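You operate a simulated robot arm through the tools that you are given. There is no shell and no other tool. Be economical: measure what you need, move in short steps, check, and stop when the job is done.

Carry out the task below with a simulated robot arm. There is one attempt and no reset: what you move stays moved.

JOB
Clamp the leaf stamped HOLE 17, plug its centre hole and paint the patch beside it black.
Fine: the plug of that size; brush back. Set down upright: round brush. A coat counts when it lies all over at full strength: go over it till it gets no stronger.

The check looks at the end state, three seconds after you hand in, the way a careful person would. Anything else that was tipped, shoved, dropped, spilled or broken makes it a failure.

ROBOT AND FRAMES
A 7-joint arm with a two-finger parallel gripper, fixed in place. Base frame: the origin is at the foot of the arm, x ahead of it, y to its left, z up. Lengths are in mm, angles in degrees, forces in N, time in s.
With the tool pointing down near the work surface it reaches from about 240 to 680 mm from the base axis. Its first joint turns from -66.0 to 66.0 degrees. Payload 2.4 kg.
The tool frame sits at the grasp point between the pads (the TCP): z along the fingers, y along the line on which they close. The tips reach 30 mm beyond it. The gripper opens to 94 mm. The fingers are 28 mm wide and 10 mm thick; the gripper's body (50 by 96 mm) begins 55 mm behind the TCP.
Orientation is told as [roll, pitch, yaw] about the base's x, y, z axes, in that order, counted from this pose: with the fingers straight down and closing along the base's y, the tool's x points along the base's -x, its y along +y and its z along -z.

CONTROLS
- The arm moves only by the tool jog_arm. Its argument "plan" is a list of rows, each an object of numbers (a shift or turn left out is 0, a gripper value left out holds the last): "dx", "dy", "dz": the shift along the base's x, y, z in mm; "wx", "wy", "wz": the turn, a rotation vector about the base's x, y, z in degrees; "fingers": the finger opening in mm, from 0 to 94. In form: [{"dx": .., "dy": .., "dz": .., "wx": .., "wy": .., "wz": .., "fingers": ..}, ...]. A call has 1 to 12 rows; each row shifts and turns the commanded pose from where the row before left it. Rows are played at 5 a second. More than 50 mm and 8.6 degrees between two rows, or a gripper value outside its range, and nothing of the call is played. Where a pose cannot be reached the arm comes as near as it can. A force on the tool above 40 N (or 10 N above the force at the start of the call, whichever is more), or a blocked arm, ends the call early, and 0.2 s more pass. The fingers move at their own pace (about 153 mm/s each) and stop on an object; they squeeze with about 32 N. The grip force told is the motor's: it shows also when the fingers shut on nothing. Time passes only in rows, and 0.2 s behind the last, so rows that do not move let the fingers close. The reply holds the time, the measured pose of the TCP, the force on the tool along the base axes, the opening and the grip force, in the units named above and with some noise, with the torque about the TCP (base axes, N m) and any sound that the robot's microphone picked up.
- Cameras (640 x 400 px; columns grow to the right, rows downward): "scene" is fixed at [38.5, 472.4, 1452.6]; the picture's right is [-0.77, -0.64, 0.00], its down [-0.31, 0.37, -0.88] and it looks along [0.56, -0.67, -0.48] (base axes); focal length 340 px, centre (320, 200). "wrist" rides on the gripper at [76, 14, -103] in the tool frame; the picture's right is [-0.18, 0.98, 0.00], its down [-0.75, -0.14, -0.64] and it looks along [-0.63, -0.12, 0.77] (tool axes); focal length 243 px, centre (320, 200). There is no depth. A picture from a camera that has moved, and an enlarged one, comes with that camera's place and axes in the base frame and with its lens.
- get_image(camera): a new picture of that camera. The clock stands still meanwhile.
- inspect(camera, box): a new picture of the part [left, top, right, bottom] of that camera's present view, enlarged. The clock stands still meanwhile.
- close_job(): hands the job in; it is judged then, once.

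Work in short steps. Places have to be worked out from the pictures, the camera data and where the tool is seen: move nearer, look again, correct. Check each grasp and each placing, and mend what went wrong. You have 120 turns and 64 pictures in all, those below and enlarged ones among them. Open the gripper and draw the arm clear of the work before you hand the job in, unless the task says otherwise; then end with one line.

The tools are called after "Call:" by a JSON object that holds its "fn" and its "kwargs". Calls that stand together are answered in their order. jog_arm: Moves the arm, as the interface text tells. Its arguments: {"type":"object","properties":{"plan":{"type":"array","items":{"type":"object","properties":{"dx":{"type":"number"},"dy":{"type":"number"},"dz":{"type":"number"},"wx":{"type":"number"},"wy":{"type":"number"},"wz":{"type":"number"},"fingers":{"type":"number"}}}}},"required":["plan"]} The other tools are called the same way: get_image (camera) takes a picture; inspect (camera, box) takes an enlarged picture of a part of a camera's view; close_job () hands the job in.

At the start:

```text
time_s: 0.0
position: [304.8, -93.9, 1274.4]
ee_rot: [0.0, 0.0, 0.0]
wrist_force: [0.0, 0.2, -0.6]
torque: [-0.01, -0.01, 0.01]
opening: 93.9
gripper_force: 0.0
```

scene: 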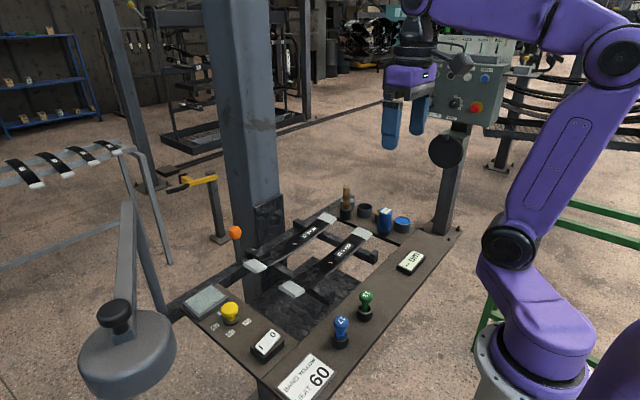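
wrist: 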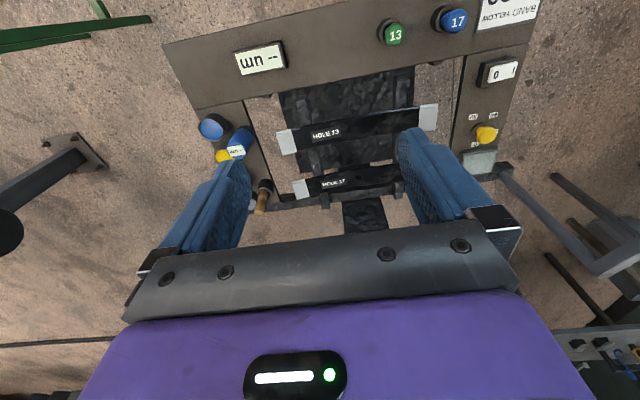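

The scene shows a bench with two leaves, two plugs (13, 17), a knob, switch, paint pots and a brush. I'll enlarge these before moving.

Call:
{"fn": "inspect", "kwargs": {"camera": "scene", "box": [160, 180, 320, 280]}}

Call:
{"fn": "inspect", "kwargs": {"camera": "scene", "box": [300, 180, 460, 280]}}

Call:
{"fn": "inspect", "kwargs": {"camera": "scene", "box": [180, 260, 404, 400]}}

Call:
{"fn": "inspect", "kwargs": {"camera": "wrist", "box": [180, 80, 460, 255]}}

Call:
{"fn": "inspect", "kwargs": {"camera": "wrist", "box": [360, 0, 552, 180]}}

```text
4.00 times, centred on (240, 230) of scene
camera zoom: at [38.5, 472.4, 1452.6], right [-0.77, -0.64, 0.0], down [-0.31, 0.37, -0.88], along [0.56, -0.67, -0.48], focal length 1359 px, centre (640, 80)
```

zoom: 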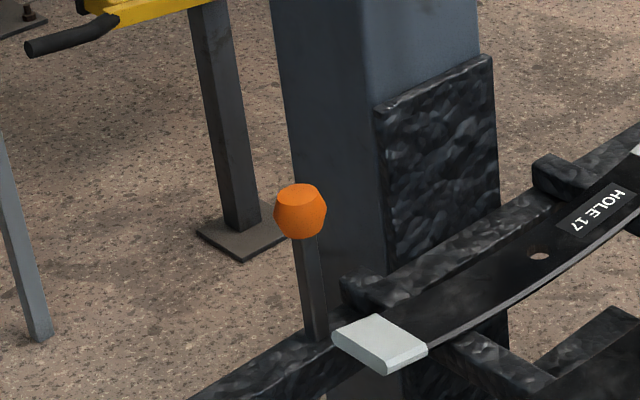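

```text
4.00 times, centred on (380, 230) of scene
camera zoom: at [38.5, 472.4, 1452.6], right [-0.77, -0.64, 0.0], down [-0.31, 0.37, -0.88], along [0.56, -0.67, -0.48], focal length 1359 px, centre (80, 80)
```

zoom: 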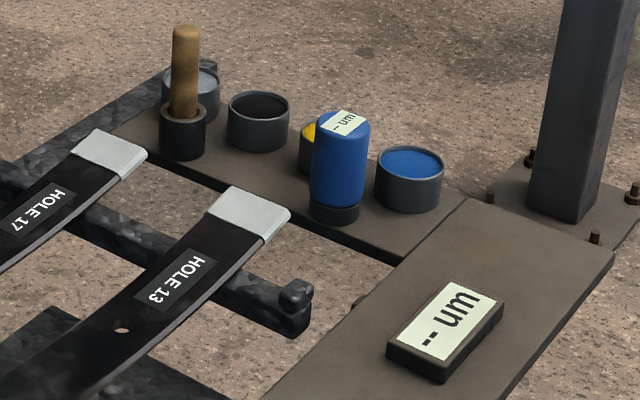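

```text
2.86 times, centred on (292, 330) of scene
camera zoom: at [38.5, 472.4, 1452.6], right [-0.77, -0.64, 0.0], down [-0.31, 0.37, -0.88], along [0.56, -0.67, -0.48], focal length 971 px, centre (400, -171)
```

zoom: 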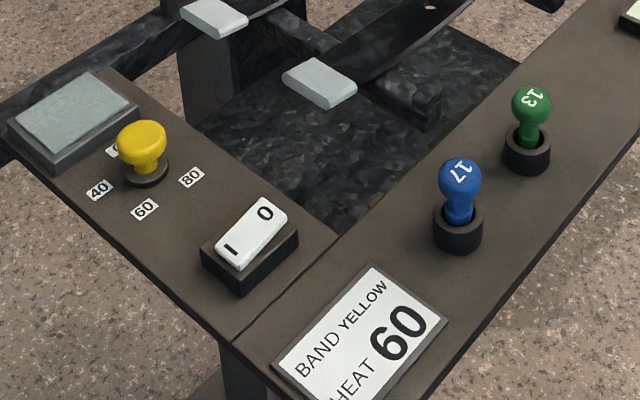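

```text
2.29 times, centred on (320, 168) of wrist
camera zoom: at [227.8, -80.0, 1377.7], right [0.18, 0.98, 0.0], down [0.75, -0.14, 0.64], along [0.63, -0.12, -0.77], focal length 555 px, centre (320, 274)
```

zoom: 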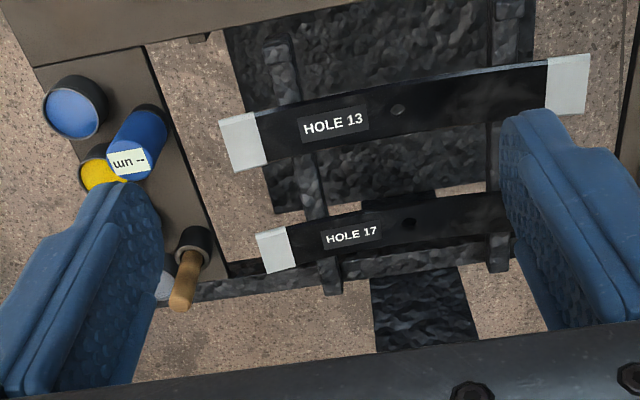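

```text
2.22 times, centred on (456, 90) of wrist
camera zoom: at [227.8, -80.0, 1377.7], right [0.18, 0.98, 0.0], down [0.75, -0.14, 0.64], along [0.63, -0.12, -0.77], focal length 539 px, centre (18, 444)
```

zoom: 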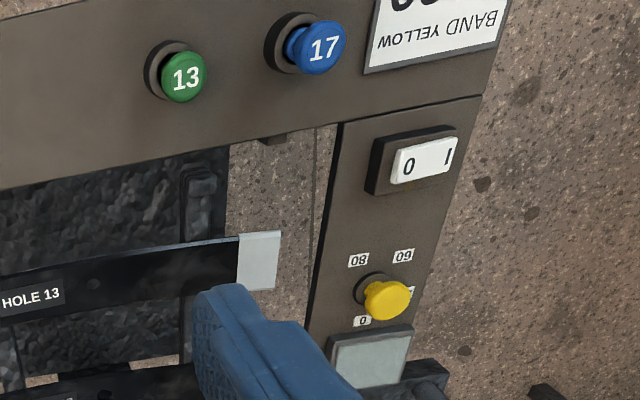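

The views put the 17 plug head at about (290,110,940) and the hole of leaf 17 at about (566,-53,905). I'll bring the wrist camera above leaf 17 for a closer look.

Call:
{"fn": "jog_arm", "kwargs": {"plan": [{"dx": 20, "dy": 10, "dz": -36}, {"dx": 20, "dy": 10, "dz": -36}, {"dx": 20, "dy": 10, "dz": -36}, {"dx": 20, "dy": 10, "dz": -36}, {"dx": 20, "dy": 10, "dz": -36}, {"dx": 20, "dy": 10, "dz": -30}]}}

Call:
{"fn": "get_image", "kwargs": {"camera": "wrist"}}

```text
time_s: 1.4
position: [424.7, -32.0, 1062.3]
ee_rot: [0.0, -0.1, 0.0]
wrist_force: [-0.2, 0.2, -0.6]
torque: [0.02, -0.01, -0.01]
opening: 94.1
gripper_force: 0.3
```

```text
56 pictures are left
camera wrist: at [347.1, -19.5, 1166.6], right [0.18, 0.98, 0.0], down [0.75, -0.14, 0.64], along [0.63, -0.12, -0.77], focal length 243 px, centre (320, 200)
```

wrist: 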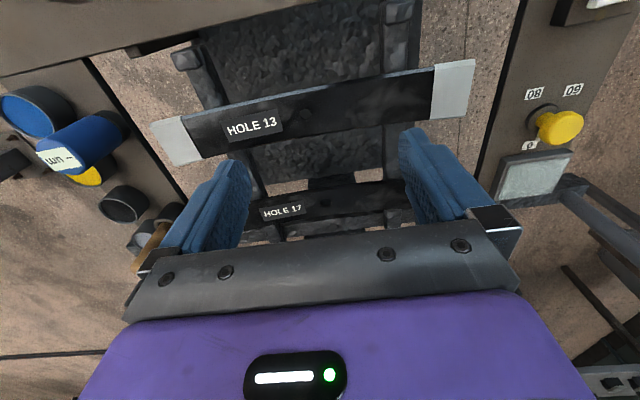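

The gripper hides the far side of leaf 17, so I'll move forward to bring it into the upper half of the picture.

Call:
{"fn": "jog_arm", "kwargs": {"plan": [{"dx": 30}, {"dx": 30}, {"dx": 30}, {"dx": 30, "dz": -20}]}}

Call:
{"fn": "get_image", "kwargs": {"camera": "wrist"}}

```text
time_s: 2.4
position: [545.9, -33.6, 1044.9]
ee_rot: [0.1, 0.1, 0.0]
wrist_force: [-0.2, 0.9, 0.0]
torque: [0.04, 0.0, 0.01]
opening: 94.0
gripper_force: 0.0
```

```text
55 pictures are left
camera wrist: at [469.0, -19.8, 1147.8], right [0.18, 0.98, 0.0], down [0.75, -0.14, 0.64], along [0.63, -0.12, -0.77], focal length 243 px, centre (320, 200)
```

wrist: 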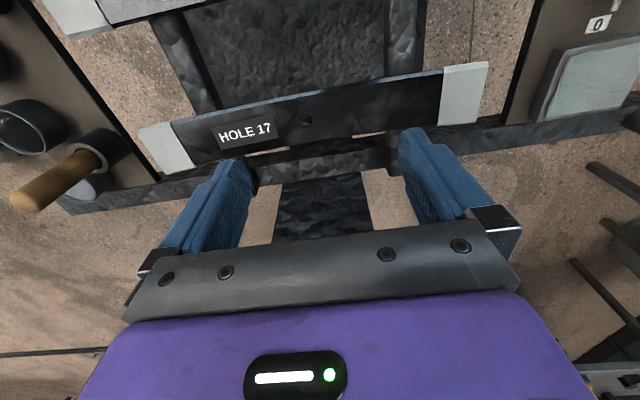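

Call:
{"fn": "inspect", "kwargs": {"camera": "wrist", "box": [130, 50, 500, 190]}}

```text
1.73 times, centred on (315, 120) of wrist
camera zoom: at [469.0, -19.8, 1147.8], right [0.18, 0.98, 0.0], down [0.75, -0.14, 0.64], along [0.63, -0.12, -0.77], focal length 420 px, centre (329, 338)
```

zoom: 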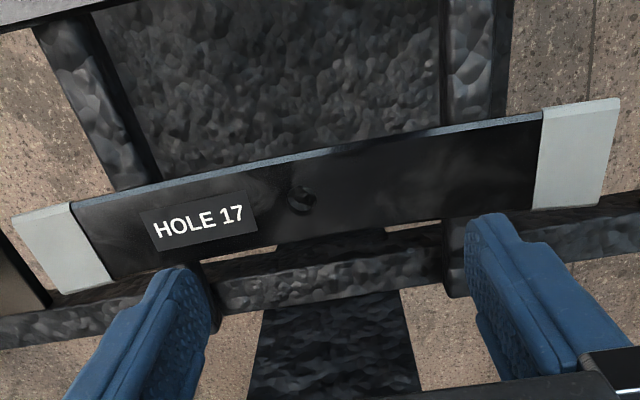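

Call:
{"fn": "inspect", "kwargs": {"camera": "wrist", "box": [280, 70, 440, 170]}}

Call:
{"fn": "inspect", "kwargs": {"camera": "scene", "box": [220, 205, 380, 305]}}

```text
4.00 times, centred on (360, 120) of wrist
camera zoom: at [469.0, -19.8, 1147.8], right [0.18, 0.98, 0.0], down [0.75, -0.14, 0.64], along [0.63, -0.12, -0.77], focal length 970 px, centre (160, 520)
```

zoom: 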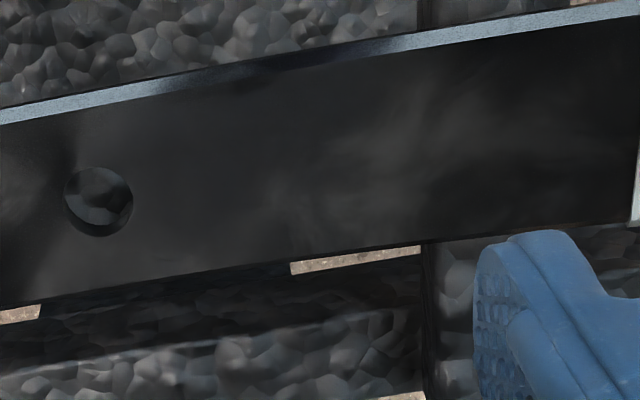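

```text
4.00 times, centred on (300, 255) of scene
camera zoom: at [38.5, 472.4, 1452.6], right [-0.77, -0.64, 0.0], down [-0.31, 0.37, -0.88], along [0.56, -0.67, -0.48], focal length 1359 px, centre (400, -20)
```

zoom: 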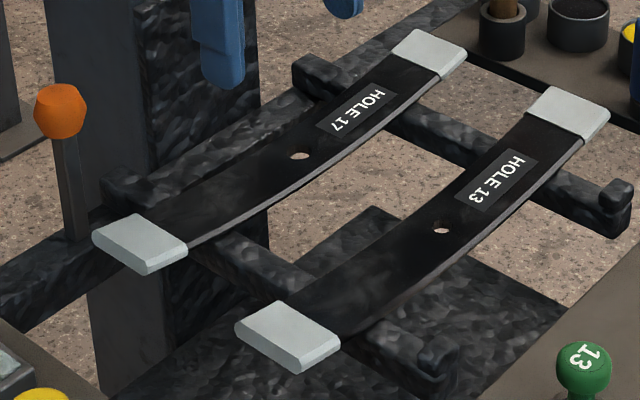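

Leaf 17's top face looks black throughout, with no obvious bare patch. I'll go lower over the hole to look for it.

Call:
{"fn": "jog_arm", "kwargs": {"plan": [{"dx": 8, "dz": -25}, {"dx": 8, "dz": -25}, {"dx": 8, "dz": -25}]}}

Call:
{"fn": "get_image", "kwargs": {"camera": "wrist"}}

```text
time_s: 3.2
position: [567.4, -34.5, 968.8]
ee_rot: [0.0, 0.1, 0.0]
wrist_force: [0.3, -0.4, -0.8]
torque: [0.02, 0.0, 0.02]
opening: 93.8
gripper_force: 0.1
```

```text
51 pictures are left
camera wrist: at [491.6, -20.2, 1072.5], right [0.18, 0.98, 0.0], down [0.75, -0.14, 0.64], along [0.63, -0.12, -0.77], focal length 243 px, centre (320, 200)
```

wrist: 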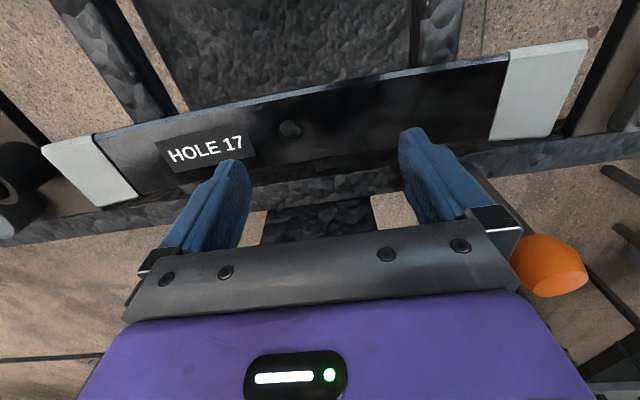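

Call:
{"fn": "inspect", "kwargs": {"camera": "wrist", "box": [90, 50, 520, 210]}}

Call:
{"fn": "inspect", "kwargs": {"camera": "wrist", "box": [240, 80, 400, 180]}}

```text
1.49 times, centred on (305, 130) of wrist
camera zoom: at [491.6, -20.2, 1072.5], right [0.18, 0.98, 0.0], down [0.75, -0.14, 0.64], along [0.63, -0.12, -0.77], focal length 361 px, centre (342, 304)
```

zoom: 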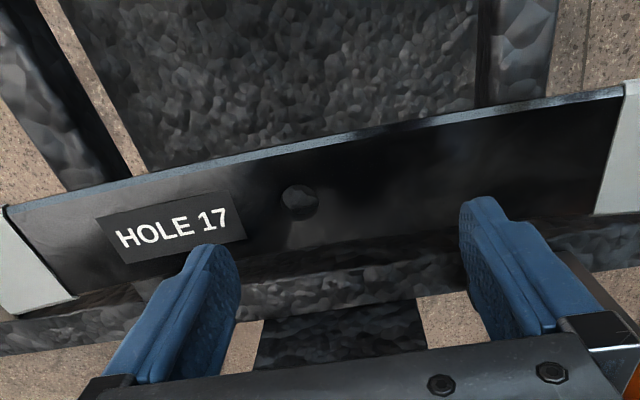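

```text
4.00 times, centred on (320, 130) of wrist
camera zoom: at [491.6, -20.2, 1072.5], right [0.18, 0.98, 0.0], down [0.75, -0.14, 0.64], along [0.63, -0.12, -0.77], focal length 970 px, centre (320, 480)
```

zoom: 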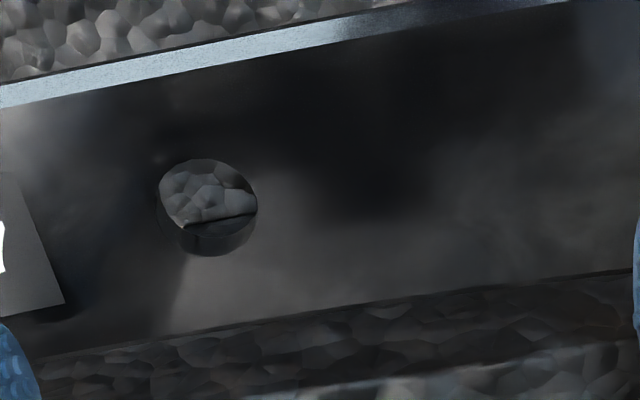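

The lever with the orange ball is visible beside the column, and the leaf reflects the gripper. A scene picture will show the clearance and how the clamp works.

Call:
{"fn": "get_image", "kwargs": {"camera": "scene"}}

Call:
{"fn": "inspect", "kwargs": {"camera": "scene", "box": [210, 215, 306, 275]}}

```text
48 pictures are left
```

scene: 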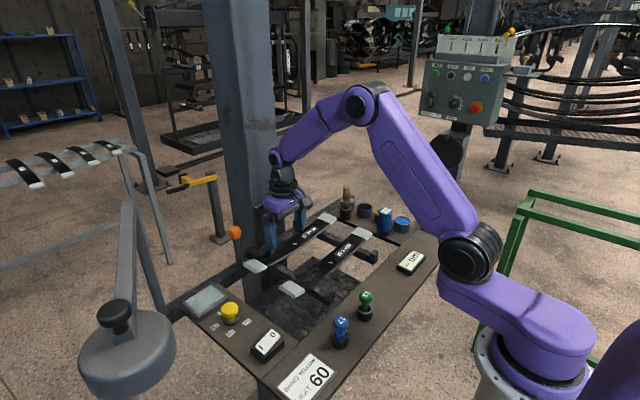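

```text
6.67 times, centred on (258, 245) of scene
camera zoom: at [38.5, 472.4, 1452.6], right [-0.77, -0.64, 0.0], down [-0.31, 0.37, -0.88], along [0.56, -0.67, -0.48], focal length 2265 px, centre (733, -100)
```

zoom: 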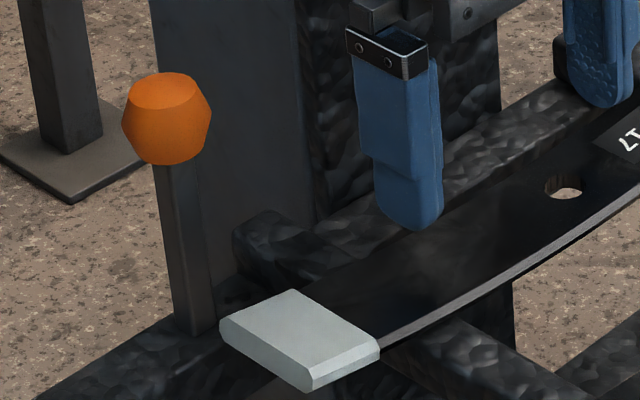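

The lever rises from the back rail near (637,81) with its ball at about z 987. I'll rise and move over to look at its base before touching it.

Call:
{"fn": "jog_arm", "kwargs": {"plan": [{"dz": 45}, {"dz": 40, "dy": 20}, {"dy": 40, "dx": 10}, {"dy": 40, "dx": 15}, {"dy": 25, "dx": 13}]}}

Call:
{"fn": "get_image", "kwargs": {"camera": "wrist"}}

```text
time_s: 4.4
position: [604.2, 93.0, 1053.1]
ee_rot: [0.0, 0.1, 0.0]
wrist_force: [0.0, 0.4, 0.1]
torque: [-0.03, -0.03, -0.03]
opening: 94.0
gripper_force: 0.0
```

```text
46 pictures are left
camera wrist: at [527.9, 106.7, 1156.6], right [0.18, 0.98, 0.0], down [0.75, -0.14, 0.64], along [0.63, -0.12, -0.77], focal length 243 px, centre (320, 200)
```

wrist: 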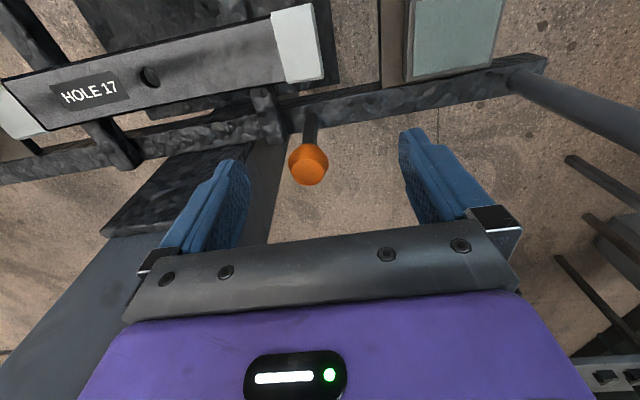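

Call:
{"fn": "inspect", "kwargs": {"camera": "wrist", "box": [20, 20, 340, 190]}}

Call:
{"fn": "inspect", "kwargs": {"camera": "wrist", "box": [240, 60, 400, 200]}}

```text
2.00 times, centred on (180, 105) of wrist
camera zoom: at [527.9, 106.7, 1156.6], right [0.18, 0.98, 0.0], down [0.75, -0.14, 0.64], along [0.63, -0.12, -0.77], focal length 485 px, centre (600, 390)
```

zoom: 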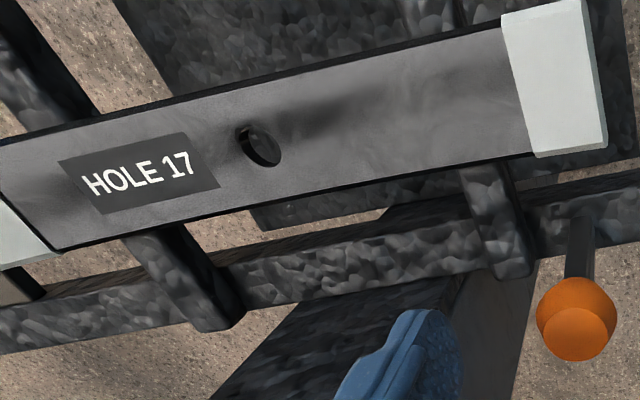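

```text
2.86 times, centred on (320, 130) of wrist
camera zoom: at [527.9, 106.7, 1156.6], right [0.18, 0.98, 0.0], down [0.75, -0.14, 0.64], along [0.63, -0.12, -0.77], focal length 693 px, centre (320, 400)
```

zoom: 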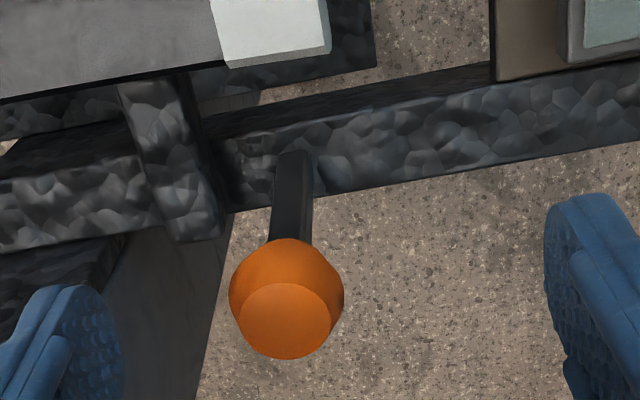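

Call:
{"fn": "inspect", "kwargs": {"camera": "wrist", "box": [130, 25, 290, 125]}}

Call:
{"fn": "inspect", "kwargs": {"camera": "wrist", "box": [360, 0, 560, 125]}}

```text
4.00 times, centred on (210, 75) of wrist
camera zoom: at [527.9, 106.7, 1156.6], right [0.18, 0.98, 0.0], down [0.75, -0.14, 0.64], along [0.63, -0.12, -0.77], focal length 970 px, centre (760, 700)
```

zoom: 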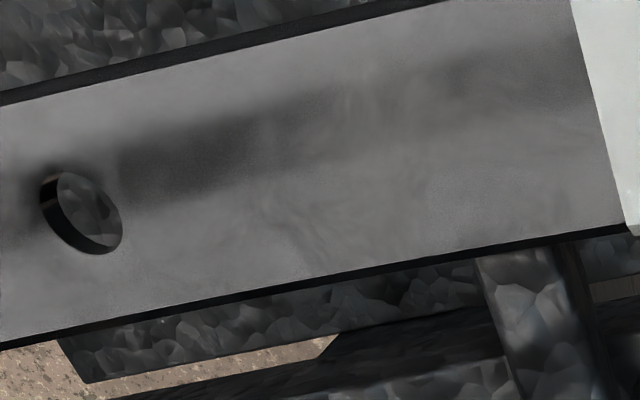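

```text
3.20 times, centred on (460, 62) of wrist
camera zoom: at [527.9, 106.7, 1156.6], right [0.18, 0.98, 0.0], down [0.75, -0.14, 0.64], along [0.63, -0.12, -0.77], focal length 776 px, centre (-128, 640)
```

zoom: 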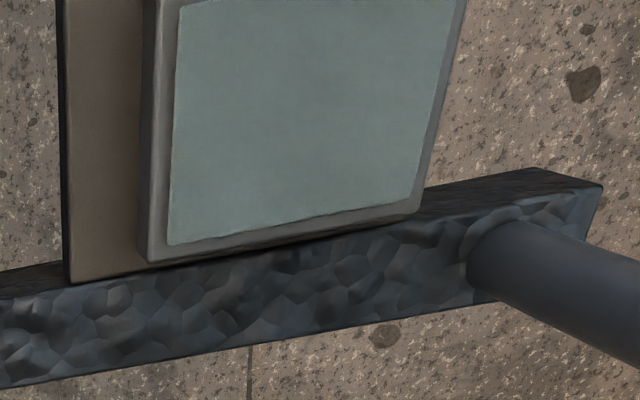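

The ball is about 36 mm across near (645,72,963), and the column's side face is at about y 40. I'll turn the gripper -90° so it stays clear of the column and the camera sits on the free +y side, raising it slightly as I go.

Call:
{"fn": "jog_arm", "kwargs": {"plan": [{"wz": -8.2, "dz": 5}, {"wz": -8.2, "dz": 5}, {"wz": -8.2}, {"wz": -8.2}, {"wz": -8.2}, {"wz": -8.2}, {"wz": -8.2}, {"wz": -8.2}, {"wz": -8.2}, {"wz": -8.2}, {"wz": -8}]}}

Call:
{"fn": "get_image", "kwargs": {"camera": "wrist"}}

```text
time_s: 6.8
position: [605.5, 91.6, 1064.0]
ee_rot: [0.0, -0.1, -90.1]
wrist_force: [-0.4, -0.3, 0.9]
torque: [-0.02, -0.01, 0.01]
opening: 93.9
gripper_force: 0.0
```

```text
41 pictures are left
camera wrist: at [620.5, 166.7, 1167.3], right [0.98, -0.19, 0.0], down [-0.14, -0.75, 0.64], along [-0.12, -0.63, -0.77], focal length 243 px, centre (320, 200)
```

wrist: 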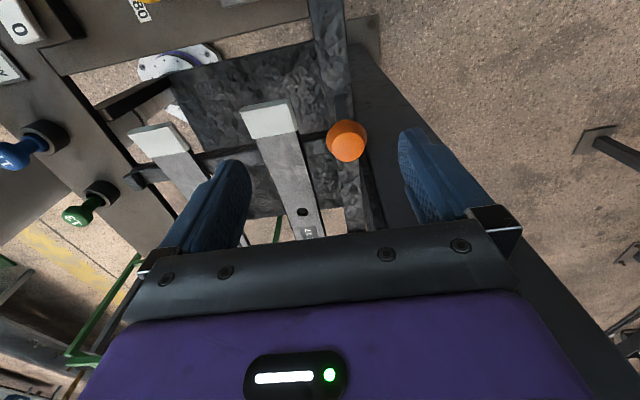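

Combining the rays puts the ball at (626,77,988). I'll narrow the fingers to 64, go over it and lower to straddle it.

Call:
{"fn": "jog_arm", "kwargs": {"plan": [{"dx": 20, "dy": -12, "fingers": 64}, {"dz": -20}, {"dz": -30}, {"dz": -26}, {"fingers": 64}]}}

Call:
{"fn": "get_image", "kwargs": {"camera": "wrist"}}

```text
time_s: 8.0
position: [624.6, 77.8, 986.5]
ee_rot: [0.0, -0.1, -89.9]
wrist_force: [-0.4, 0.8, 0.3]
torque: [-0.01, -0.01, 0.02]
opening: 64.0
gripper_force: 0.0
```

```text
40 pictures are left
camera wrist: at [638.7, 153.9, 1090.5], right [0.98, -0.18, 0.0], down [-0.14, -0.75, 0.64], along [-0.12, -0.63, -0.77], focal length 243 px, centre (320, 200)
```

wrist: 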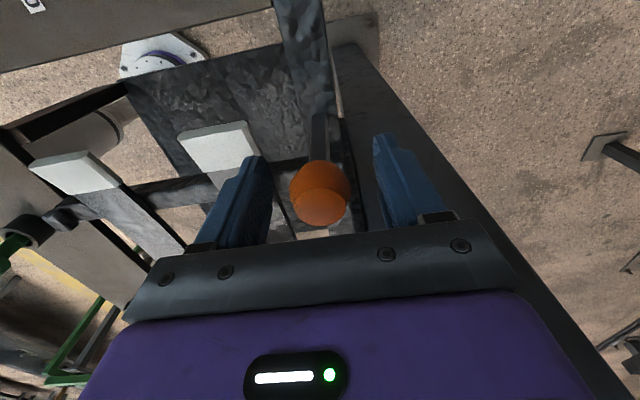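

The ball is centred between the fingers, so I'll close on it.

Call:
{"fn": "jog_arm", "kwargs": {"plan": [{"fingers": 0}, {}, {}]}}

```text
time_s: 8.8
position: [624.3, 78.5, 988.1]
ee_rot: [0.0, 0.0, -89.9]
wrist_force: [4.8, 0.0, -4.6]
torque: [-0.01, -0.07, -0.03]
opening: 30.9
gripper_force: 44.9
```

It is gripped at 31 mm. I'll probe the free direction with small moves, first -x.

Call:
{"fn": "jog_arm", "kwargs": {"plan": [{"dx": -3}, {"dx": -3}]}}

Call:
{"fn": "jog_arm", "kwargs": {"plan": [{"dx": 6}, {"dy": -3}, {"dy": -3}]}}

```text
time_s: 9.4
position: [625.3, 78.7, 986.0]
ee_rot: [0.9, 0.1, -90.2]
wrist_force: [10.8, 0.4, -9.0]
torque: [0.07, -0.16, 0.02]
opening: 31.2
gripper_force: 45.1
stopped in row 2: the force on the tool passed its limit at 45 N (the readings are from after the stop); the commanded pose is now the measured one
```

```text
time_s: 10.1
position: [625.2, 78.8, 987.7]
ee_rot: [-0.4, 0.2, -89.8]
wrist_force: [-9.7, 0.5, 7.8]
torque: [0.03, 0.15, 0.06]
opening: 30.9
gripper_force: 44.8
stopped in row 3: the force on the tool passed its limit at 41 N (the readings are from after the stop); the commanded pose is now the measured one
```

The x direction is stiff both ways. Next I'll try y alone.

Call:
{"fn": "jog_arm", "kwargs": {"plan": [{"dy": -3}, {"dy": -3}]}}

Call:
{"fn": "jog_arm", "kwargs": {"plan": [{"dy": 3}, {"dy": 3}]}}

```text
time_s: 10.7
position: [624.4, 77.1, 987.8]
ee_rot: [-0.3, 0.4, -89.5]
wrist_force: [-10.0, 14.7, 9.8]
torque: [1.25, -0.08, 0.06]
opening: 31.0
gripper_force: 44.7
```

```text
time_s: 11.3
position: [625.4, 76.5, 987.6]
ee_rot: [-0.3, 0.1, -90.0]
wrist_force: [-17.1, 2.0, 14.9]
torque: [0.21, -0.09, 0.26]
opening: 31.0
gripper_force: 44.9
```

Moving toward -y appears to give a little. I'll carry on that way and ease the x strain.

Call:
{"fn": "jog_arm", "kwargs": {"plan": [{"dy": -4, "dx": -1}, {"dy": -4}, {"dy": -4}, {}]}}

```text
time_s: 12.3
position: [625.8, 68.4, 985.7]
ee_rot: [-0.2, 0.4, -89.9]
wrist_force: [2.3, 16.1, -2.2]
torque: [1.21, -0.04, 0.01]
opening: 31.3
gripper_force: 45.1
```

The lever moved 8 mm toward -y. Before picking a direction I'll test the other side, since +y is clear of the column.

Call:
{"fn": "jog_arm", "kwargs": {"plan": [{"dy": 5}, {"dy": 5}, {"dy": 5}, {"dy": 5}, {"dy": 3}, {}]}}

```text
time_s: 13.7
position: [624.5, 81.4, 986.9]
ee_rot: [-0.3, -0.2, -90.2]
wrist_force: [-0.7, -28.5, -2.8]
torque: [-0.35, -0.04, 0.01]
opening: 31.0
gripper_force: 45.4
```

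The lever stops at +y, so it throws toward -y. I'll release, rise, turn back to yaw 0, close the fingers and go to its +y side to push, keeping x at or below 615 for the column (front face about x 654).

Call:
{"fn": "jog_arm", "kwargs": {"plan": [{"dy": -8, "fingers": 70}, {"fingers": 70}, {"dz": 45}, {"dz": 35}]}}

Call:
{"fn": "jog_arm", "kwargs": {"plan": [{"wz": 8.2, "dy": 10}, {"wz": 8.2, "dy": 10}, {"wz": 8.2, "dy": 10}, {"wz": 8.2, "dy": 10, "fingers": 0}, {"wz": 8.2, "dx": -3}, {"wz": 8.2, "dx": -3}, {"wz": 8.2, "dx": -4}, {"wz": 8.2}, {"wz": 8.2}, {"wz": 8.2}, {"wz": 8}]}}

```text
time_s: 14.7
position: [622.4, 81.1, 1067.8]
ee_rot: [-0.3, 0.2, -89.9]
wrist_force: [-0.2, 0.0, -0.5]
torque: [0.01, 0.01, 0.03]
opening: 70.1
gripper_force: 0.1
```

```text
time_s: 17.1
position: [615.6, 121.9, 1067.1]
ee_rot: [-0.1, 0.2, 0.4]
wrist_force: [0.7, -0.7, 0.3]
torque: [-0.03, 0.02, 0.03]
opening: 0.0
gripper_force: 32.2
```

Now I'll lower beside the ball with the tips at about z 965 and push toward -y.

Call:
{"fn": "jog_arm", "kwargs": {"plan": [{"dz": -40}, {"dz": -35}, {"dy": -8}, {"dy": -10}, {"dy": -10}, {"dy": -10}]}}

```text
time_s: 18.5
position: [616.2, 81.9, 991.0]
ee_rot: [-0.2, 0.2, 0.3]
wrist_force: [-0.8, 0.6, -0.2]
torque: [0.03, -0.01, 0.02]
opening: 0.0
gripper_force: 31.9
```

Call:
{"fn": "get_image", "kwargs": {"camera": "wrist"}}

```text
39 pictures are left
camera wrist: at [538.9, 95.8, 1095.1], right [0.18, 0.98, 0.0], down [0.76, -0.14, 0.64], along [0.63, -0.12, -0.77], focal length 243 px, centre (320, 200)
```

wrist: 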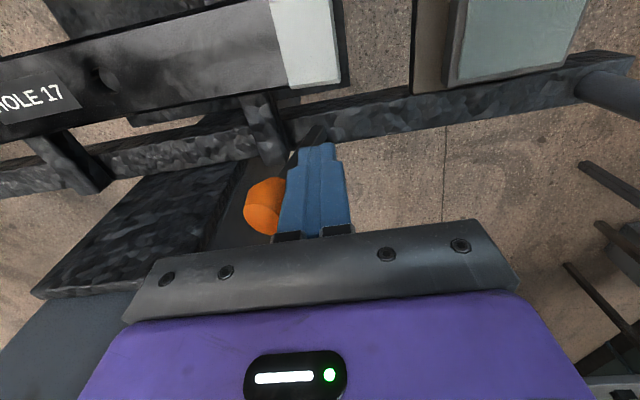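

The ball is being pushed along with little force. I'll continue -y while following it down.

Call:
{"fn": "jog_arm", "kwargs": {"plan": [{"dy": -10}, {"dy": -10, "dz": -3}, {"dy": -10, "dz": -5}, {"dy": -10, "dz": -6}, {"dy": -8, "dz": -6}]}}

Call:
{"fn": "get_image", "kwargs": {"camera": "wrist"}}

```text
time_s: 19.7
position: [614.0, 36.6, 972.8]
ee_rot: [-0.2, 0.1, 0.0]
wrist_force: [-1.4, 2.9, 3.5]
torque: [0.01, -0.01, 0.03]
opening: 0.0
gripper_force: 32.3
```

```text
38 pictures are left
camera wrist: at [538.6, 49.7, 1075.9], right [0.18, 0.98, 0.0], down [0.76, -0.14, 0.64], along [0.63, -0.12, -0.77], focal length 243 px, centre (320, 200)
```

wrist: 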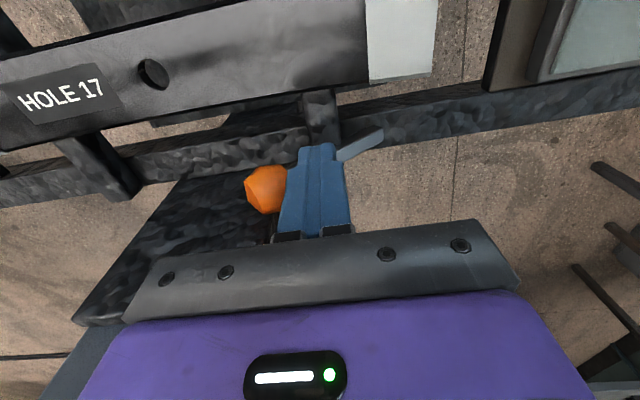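

It's at about 40° and still moving freely, so I'll continue.

Call:
{"fn": "jog_arm", "kwargs": {"plan": [{"dy": -6, "dz": -7}, {"dy": -6, "dz": -7}, {"dy": -5, "dz": -8}, {"dy": -4, "dz": -8}]}}

Call:
{"fn": "get_image", "kwargs": {"camera": "wrist"}}

```text
time_s: 20.1
position: [614.5, 35.3, 971.9]
ee_rot: [0.0, 0.0, 0.6]
wrist_force: [-7.4, 0.9, 13.2]
torque: [-0.11, 0.14, -0.05]
opening: 0.1
gripper_force: 32.2
stopped in row 2: the force on the tool passed its limit at 50 N (the readings are from after the stop); the commanded pose is now the measured one
```

```text
37 pictures are left
camera wrist: at [538.6, 48.8, 1075.3], right [0.17, 0.98, 0.0], down [0.76, -0.13, 0.64], along [0.63, -0.11, -0.77], focal length 243 px, centre (320, 200)
```

wrist: 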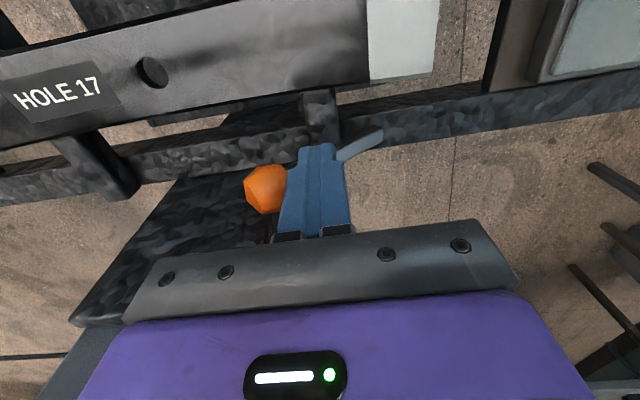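

A vertical force of 50 N stopped it, so this is either the end stop or the tip on the lever bar. I'll rise a little and push only -y.

Call:
{"fn": "jog_arm", "kwargs": {"plan": [{"dz": 8}, {"dy": -4}, {"dy": -4}, {"dy": -4}]}}

```text
time_s: 21.1
position: [615.9, 26.7, 978.8]
ee_rot: [0.2, 0.1, 0.7]
wrist_force: [-1.6, 11.7, 3.1]
torque: [0.29, 0.02, 0.07]
opening: 0.0
gripper_force: 32.0
```

Call:
{"fn": "jog_arm", "kwargs": {"plan": [{"dy": -4}, {"dy": -4}, {"dy": -4}, {"dy": -4}]}}

Call:
{"fn": "get_image", "kwargs": {"camera": "wrist"}}

```text
time_s: 22.1
position: [615.9, 27.8, 979.1]
ee_rot: [0.7, 0.0, 1.4]
wrist_force: [-0.9, 4.8, 2.2]
torque: [0.12, 0.01, 0.0]
opening: 0.1
gripper_force: 32.3
stopped in row 4: the force on the tool passed its limit at 41 N (the readings are from after the stop); the commanded pose is now the measured one
```

```text
36 pictures are left
camera wrist: at [539.1, 36.9, 1082.4], right [0.16, 0.99, 0.01], down [0.76, -0.13, 0.64], along [0.63, -0.09, -0.77], focal length 243 px, centre (320, 200)
```

wrist: 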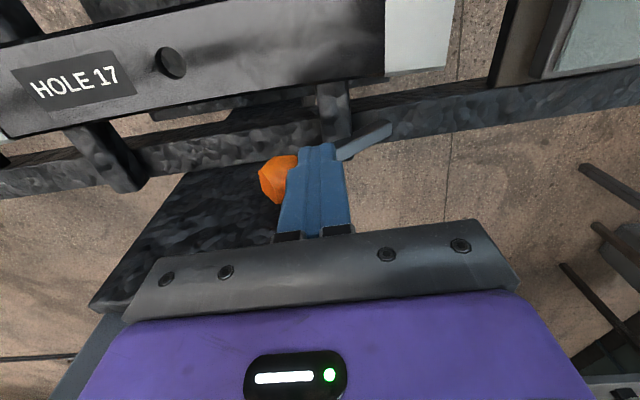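

It now resists horizontally at 41 N, which looks like the end stop. I'll back off upward and check in the scene.

Call:
{"fn": "jog_arm", "kwargs": {"plan": [{"dy": 6}, {"dz": 40, "wz": -1}, {"dz": 40, "dx": -30}, {"dx": -40, "dz": 20}, {"dx": -40}, {"dx": -40, "dy": 20}]}}

Call:
{"fn": "inspect", "kwargs": {"camera": "scene", "box": [210, 195, 370, 295]}}

```text
time_s: 23.4
position: [466.1, 53.3, 1076.9]
ee_rot: [0.5, 0.0, 0.4]
wrist_force: [-0.6, 1.0, -1.0]
torque: [0.0, 0.04, 0.01]
opening: 0.0
gripper_force: 31.7
```

```text
4.00 times, centred on (290, 245) of scene
camera zoom: at [38.5, 472.4, 1452.6], right [-0.77, -0.64, 0.0], down [-0.31, 0.37, -0.88], along [0.56, -0.68, -0.48], focal length 1359 px, centre (440, 20)
```

zoom: 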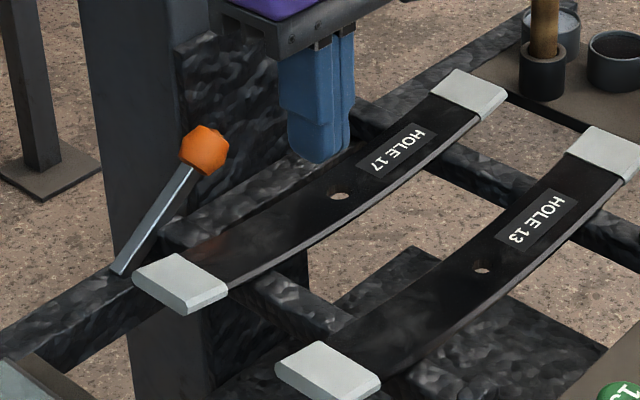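

The lever is thrown over about 50°. Next I'll go over the blue 17 plug.

Call:
{"fn": "jog_arm", "kwargs": {"plan": [{"dx": -40, "dy": 15, "fingers": 80, "wx": -0.5, "wz": -0.4}, {"dx": -40, "dy": 15}, {"dx": -40, "dy": 15}, {"dx": -40, "dy": 10, "dz": -20}, {"dz": -10}]}}

Call:
{"fn": "get_image", "kwargs": {"camera": "wrist"}}

```text
time_s: 24.6
position: [305.9, 106.3, 1049.0]
ee_rot: [0.0, 0.1, 0.0]
wrist_force: [-0.3, -0.2, 0.1]
torque: [-0.01, 0.01, -0.01]
opening: 80.0
gripper_force: 0.0
```

```text
34 pictures are left
camera wrist: at [229.2, 119.3, 1151.5], right [0.18, 0.98, 0.0], down [0.75, -0.14, 0.64], along [0.63, -0.12, -0.77], focal length 243 px, centre (320, 200)
```

wrist: 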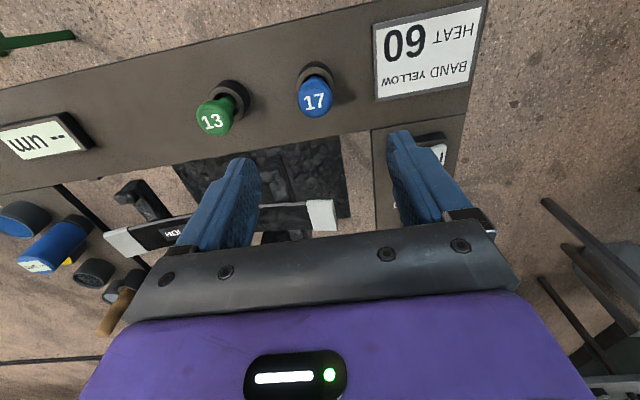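

Plug 17's head is near (290,104,945). I'll move nearer and look again.

Call:
{"fn": "jog_arm", "kwargs": {"plan": [{"dx": -10, "dy": -3, "dz": -25}, {"dz": -25}]}}

Call:
{"fn": "get_image", "kwargs": {"camera": "wrist"}}

```text
time_s: 25.2
position: [302.4, 103.5, 1001.8]
ee_rot: [0.1, 0.0, -0.1]
wrist_force: [-0.5, 0.4, 0.6]
torque: [-0.02, -0.02, 0.04]
opening: 79.9
gripper_force: 0.0
out of reach, approached as far as the arm can: row 1
```

```text
33 pictures are left
camera wrist: at [225.5, 116.8, 1105.6], right [0.19, 0.98, 0.0], down [0.75, -0.14, 0.64], along [0.63, -0.12, -0.77], focal length 243 px, centre (320, 200)
```

wrist: 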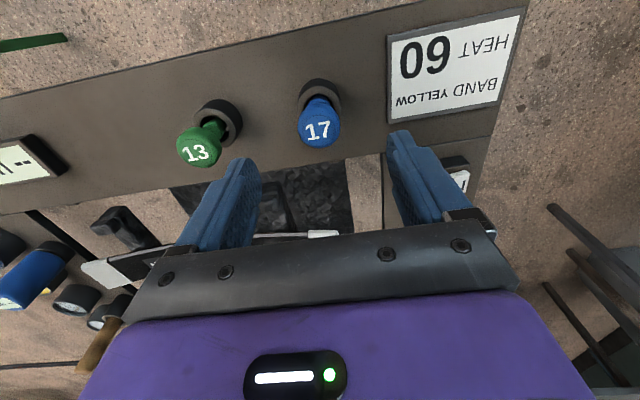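

Two views put the plug 17 head top at (290,103.5,948). I'll lower straight around the head to grip its middle at z about 938.

Call:
{"fn": "jog_arm", "kwargs": {"plan": [{"dz": -15, "fingers": 60}, {"dz": -15, "dx": -4}, {"dz": -15, "dx": -4}, {"dz": -10, "dx": -4}, {"dz": -8}]}}

Call:
{"fn": "get_image", "kwargs": {"camera": "wrist"}}

```text
time_s: 26.4
position: [288.0, 104.2, 940.7]
ee_rot: [0.1, 0.0, 0.0]
wrist_force: [1.0, 0.0, -0.1]
torque: [0.0, -0.01, 0.01]
opening: 59.9
gripper_force: 0.1
```

```text
32 pictures are left
camera wrist: at [211.4, 117.2, 1043.1], right [0.18, 0.98, 0.0], down [0.75, -0.14, 0.64], along [0.63, -0.12, -0.77], focal length 243 px, centre (320, 200)
```

wrist: 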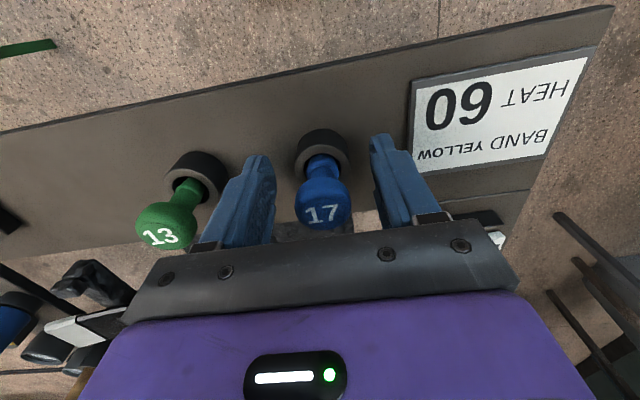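

The projected TCP falls on the plug head, so I'll close.

Call:
{"fn": "jog_arm", "kwargs": {"plan": [{"fingers": 0}, {}, {}]}}

Call:
{"fn": "jog_arm", "kwargs": {"plan": [{"dz": 15}, {"dz": 25}, {"dz": 30}]}}

Call:
{"fn": "get_image", "kwargs": {"camera": "wrist"}}

```text
time_s: 27.2
position: [288.2, 104.4, 940.1]
ee_rot: [0.1, 0.1, 0.1]
wrist_force: [-5.0, 13.9, -21.1]
torque: [0.31, -0.15, 0.05]
opening: 33.4
gripper_force: 44.7
```

```text
time_s: 27.5
position: [288.1, 105.6, 941.5]
ee_rot: [0.1, 0.0, 0.1]
wrist_force: [4.3, 4.3, -11.7]
torque: [-0.32, 0.1, -0.15]
opening: 33.5
gripper_force: 45.2
stopped in row 1: the force on the tool passed its limit at 97 N (the readings are from after the stop); the commanded pose is now the measured one
```

```text
31 pictures are left
camera wrist: at [211.4, 117.9, 1043.4], right [0.18, 0.98, 0.0], down [0.75, -0.14, 0.64], along [0.63, -0.12, -0.77], focal length 243 px, centre (320, 200)
```

wrist: 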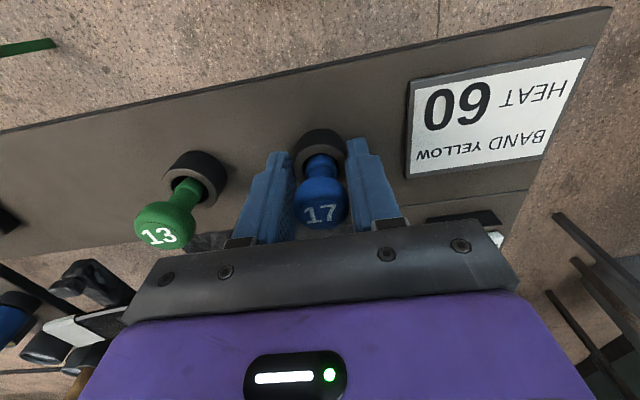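

The opening of 33 mm and the 97 N pull mean the tips gripped the cup rim. I'll open, rise 10 mm and re-grip on the head only.

Call:
{"fn": "jog_arm", "kwargs": {"plan": [{"fingers": 60}, {}, {"dz": 11, "dy": -1}, {}]}}

Call:
{"fn": "jog_arm", "kwargs": {"plan": [{"fingers": 0}, {}, {}]}}

```text
time_s: 28.5
position: [288.0, 103.3, 951.2]
ee_rot: [0.1, 0.1, 0.1]
wrist_force: [-0.6, -0.3, 0.3]
torque: [-0.01, -0.01, -0.02]
opening: 60.2
gripper_force: 0.0
```

```text
time_s: 29.3
position: [287.0, 103.5, 950.9]
ee_rot: [0.1, 0.0, 0.2]
wrist_force: [0.1, 1.2, 1.3]
torque: [0.08, 0.02, 0.0]
opening: 26.8
gripper_force: 32.6
```

The opening is 26.8 mm, which matches the head. I'll lift gently.

Call:
{"fn": "jog_arm", "kwargs": {"plan": [{"dz": 10}, {"dz": 20}, {"dz": 20}, {"dx": 8, "dz": 15}]}}

Call:
{"fn": "get_image", "kwargs": {"camera": "wrist"}}

```text
time_s: 30.3
position: [296.8, 104.1, 1017.8]
ee_rot: [0.0, 0.1, 0.3]
wrist_force: [0.4, -0.8, 0.1]
torque: [0.02, 0.0, 0.0]
opening: 26.5
gripper_force: 32.3
```

```text
30 pictures are left
camera wrist: at [219.7, 116.3, 1120.9], right [0.18, 0.98, 0.0], down [0.76, -0.14, 0.64], along [0.63, -0.12, -0.77], focal length 243 px, centre (320, 200)
```

wrist: 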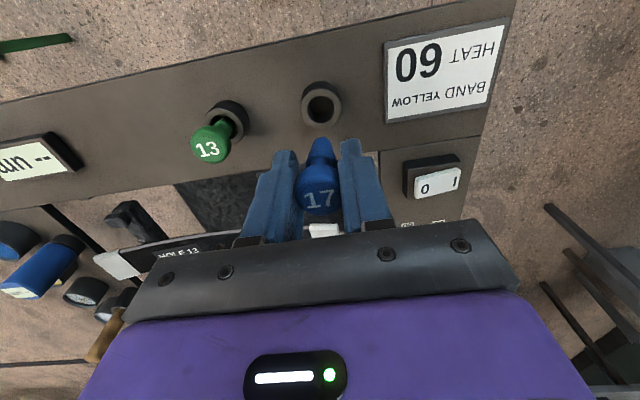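

Plug 17 is held upright. Three views agree the hole is at (555.5,-51.4,921), so I'll carry the plug above it.

Call:
{"fn": "jog_arm", "kwargs": {"plan": [{"dx": 36, "dy": -22}, {"dx": 36, "dy": -22}, {"dx": 36, "dy": -22}, {"dx": 36, "dy": -22}, {"dx": 36, "dy": -22}, {"dx": 36, "dy": -22}, {"dx": 38, "dy": -23}, {"dx": 4, "dz": -15}, {}]}}

Call:
{"fn": "inspect", "kwargs": {"camera": "wrist", "box": [240, 80, 400, 220]}}

```text
time_s: 32.3
position: [554.2, -52.0, 999.8]
ee_rot: [0.0, 0.1, 0.1]
wrist_force: [0.9, -0.1, 0.2]
torque: [-0.03, -0.02, -0.02]
opening: 26.4
gripper_force: 32.5
```

```text
2.86 times, centred on (320, 150) of wrist
camera zoom: at [476.5, -39.6, 1103.4], right [0.18, 0.98, 0.0], down [0.75, -0.14, 0.64], along [0.63, -0.12, -0.77], focal length 693 px, centre (320, 343)
```

zoom: 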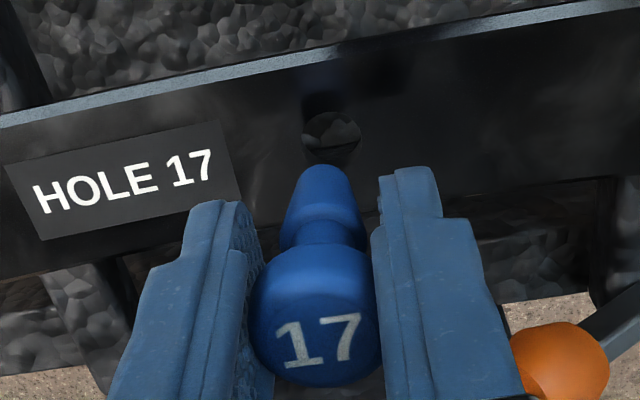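

In the same picture the hole is about +3 mm in x and +2.4 mm in y from the plug tip. I'll correct, lower and look again.

Call:
{"fn": "jog_arm", "kwargs": {"plan": [{"dx": 2.5, "dy": 2.3, "dz": -12}, {"dz": -13}, {}]}}

Call:
{"fn": "inspect", "kwargs": {"camera": "wrist", "box": [256, 90, 384, 190]}}

```text
time_s: 33.1
position: [554.9, -50.7, 976.8]
ee_rot: [0.1, 0.1, 0.1]
wrist_force: [0.0, 0.4, -0.4]
torque: [0.0, 0.03, 0.0]
opening: 26.5
gripper_force: 31.9
```

```text
4.00 times, centred on (320, 140) of wrist
camera zoom: at [479.3, -37.4, 1079.4], right [0.18, 0.98, 0.0], down [0.75, -0.14, 0.64], along [0.63, -0.12, -0.77], focal length 970 px, centre (320, 440)
```

zoom: 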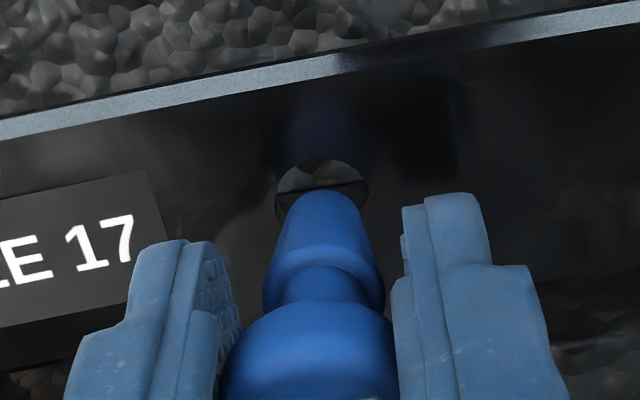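

The tip lines up with the hole and sits about 11 mm above it. I'll lower in small steps and watch the force.

Call:
{"fn": "jog_arm", "kwargs": {"plan": [{"dz": -5}, {"dz": -5}, {"dz": -3}, {"dz": -3}, {}]}}

Call:
{"fn": "inspect", "kwargs": {"camera": "wrist", "box": [256, 90, 384, 190]}}

```text
time_s: 34.3
position: [556.4, -49.3, 961.6]
ee_rot: [0.1, -0.1, 0.1]
wrist_force: [0.0, -1.8, 28.6]
torque: [-0.06, -0.21, 0.02]
opening: 26.1
gripper_force: 32.0
```

```text
4.00 times, centred on (320, 140) of wrist
camera zoom: at [479.3, -36.3, 1064.9], right [0.18, 0.98, 0.0], down [0.75, -0.14, 0.64], along [0.63, -0.12, -0.77], focal length 970 px, centre (320, 440)
```

zoom: 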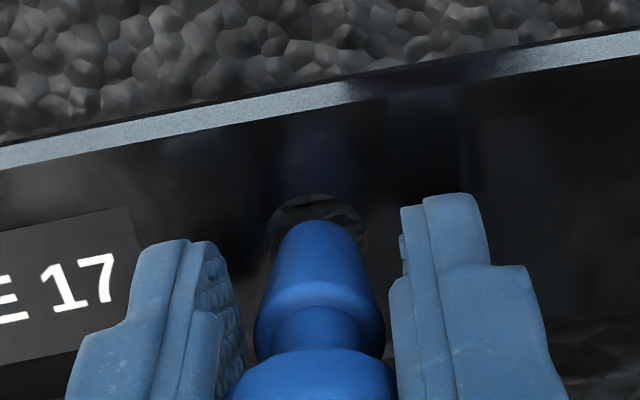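

There is contact at 28 N. The gap on the near side shows the tip about 3.5 mm too far +x, so I'll lift, shift -x and lower again.

Call:
{"fn": "jog_arm", "kwargs": {"plan": [{"dz": 4}, {"dx": -3.3, "dy": -0.3}, {}, {"dz": -3}, {"dz": -3}, {"dz": -2}, {}]}}

Call:
{"fn": "inspect", "kwargs": {"camera": "wrist", "box": [256, 90, 384, 190]}}

```text
time_s: 35.9
position: [552.4, -48.6, 956.1]
ee_rot: [0.2, 0.1, 0.2]
wrist_force: [-0.3, -0.6, -1.1]
torque: [-0.04, 0.0, 0.01]
opening: 26.0
gripper_force: 31.8
```

```text
4.00 times, centred on (320, 140) of wrist
camera zoom: at [476.4, -36.0, 1059.6], right [0.18, 0.98, 0.0], down [0.76, -0.14, 0.64], along [0.63, -0.12, -0.77], focal length 970 px, centre (320, 440)
```

zoom: 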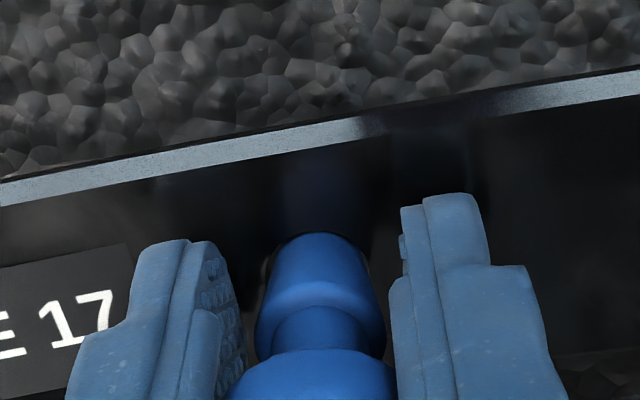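

It's entering freely. I'll lower further in small steps.

Call:
{"fn": "jog_arm", "kwargs": {"plan": [{"dz": -2}, {"dz": -2}, {"dz": -2}, {}]}}

```text
time_s: 36.9
position: [553.8, -48.8, 952.5]
ee_rot: [0.1, 0.0, 0.0]
wrist_force: [-5.9, 0.2, 9.8]
torque: [0.07, 0.21, -0.03]
opening: 26.0
gripper_force: 32.1
stopped in row 4: the force on the tool passed its limit at 42 N (the readings are from after the stop); the commanded pose is now the measured one
```

Call:
{"fn": "inspect", "kwargs": {"camera": "wrist", "box": [240, 90, 400, 190]}}

Call:
{"fn": "inspect", "kwargs": {"camera": "scene", "box": [262, 215, 326, 255]}}

```text
4.00 times, centred on (320, 140) of wrist
camera zoom: at [476.4, -36.4, 1056.0], right [0.18, 0.98, 0.0], down [0.75, -0.14, 0.64], along [0.63, -0.12, -0.77], focal length 970 px, centre (320, 440)
```

zoom: 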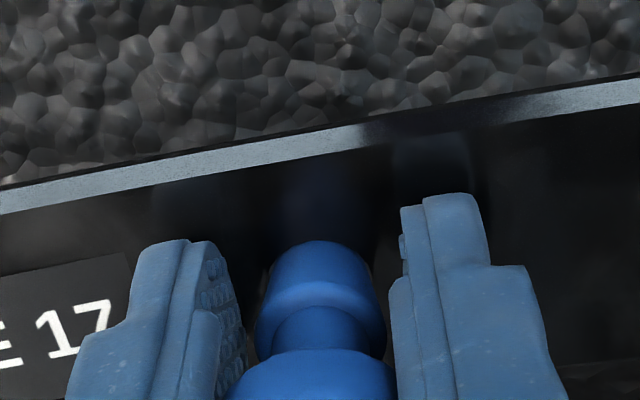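

```text
10.00 times, centred on (294, 235) of scene
camera zoom: at [38.2, 472.4, 1452.6], right [-0.77, -0.64, 0.0], down [-0.31, 0.37, -0.88], along [0.56, -0.68, -0.48], focal length 3398 px, centre (580, -150)
```

zoom: 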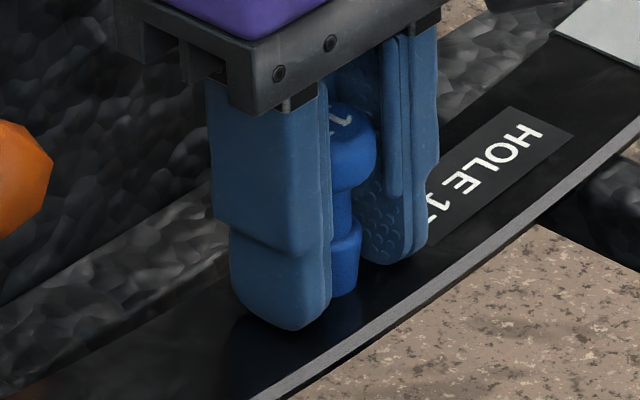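

The fingertips have reached the leaf with the plug only partly in. I'll open slightly, slide the pads up 14 mm on the head, regrip and press further.

Call:
{"fn": "jog_arm", "kwargs": {"plan": [{"fingers": 36, "dz": 1}, {"dz": 6}, {"dz": 8}, {"fingers": 0}, {}, {}]}}

Call:
{"fn": "jog_arm", "kwargs": {"plan": [{"dz": -2}, {"dz": -2}, {"dz": -2}, {"dz": -2}, {}]}}

Call:
{"fn": "inspect", "kwargs": {"camera": "wrist", "box": [240, 90, 400, 190]}}

```text
time_s: 38.3
position: [553.8, -48.8, 967.6]
ee_rot: [0.0, 0.0, 0.2]
wrist_force: [-0.6, -1.7, 0.3]
torque: [-0.06, 0.01, -0.01]
opening: 26.3
gripper_force: 32.6
```

```text
time_s: 39.5
position: [554.7, -49.7, 960.1]
ee_rot: [0.0, -0.4, 0.0]
wrist_force: [-0.4, -6.5, 27.7]
torque: [-0.23, 0.01, -0.02]
opening: 26.3
gripper_force: 31.8
```

```text
4.00 times, centred on (320, 140) of wrist
camera zoom: at [476.9, -36.5, 1063.8], right [0.18, 0.98, 0.0], down [0.75, -0.14, 0.65], along [0.64, -0.12, -0.76], focal length 970 px, centre (320, 440)
```

zoom: 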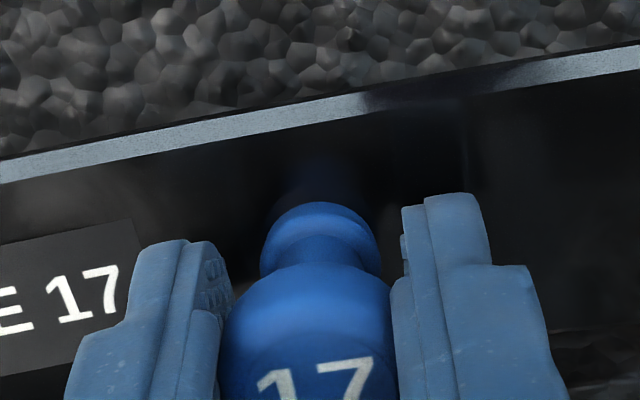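

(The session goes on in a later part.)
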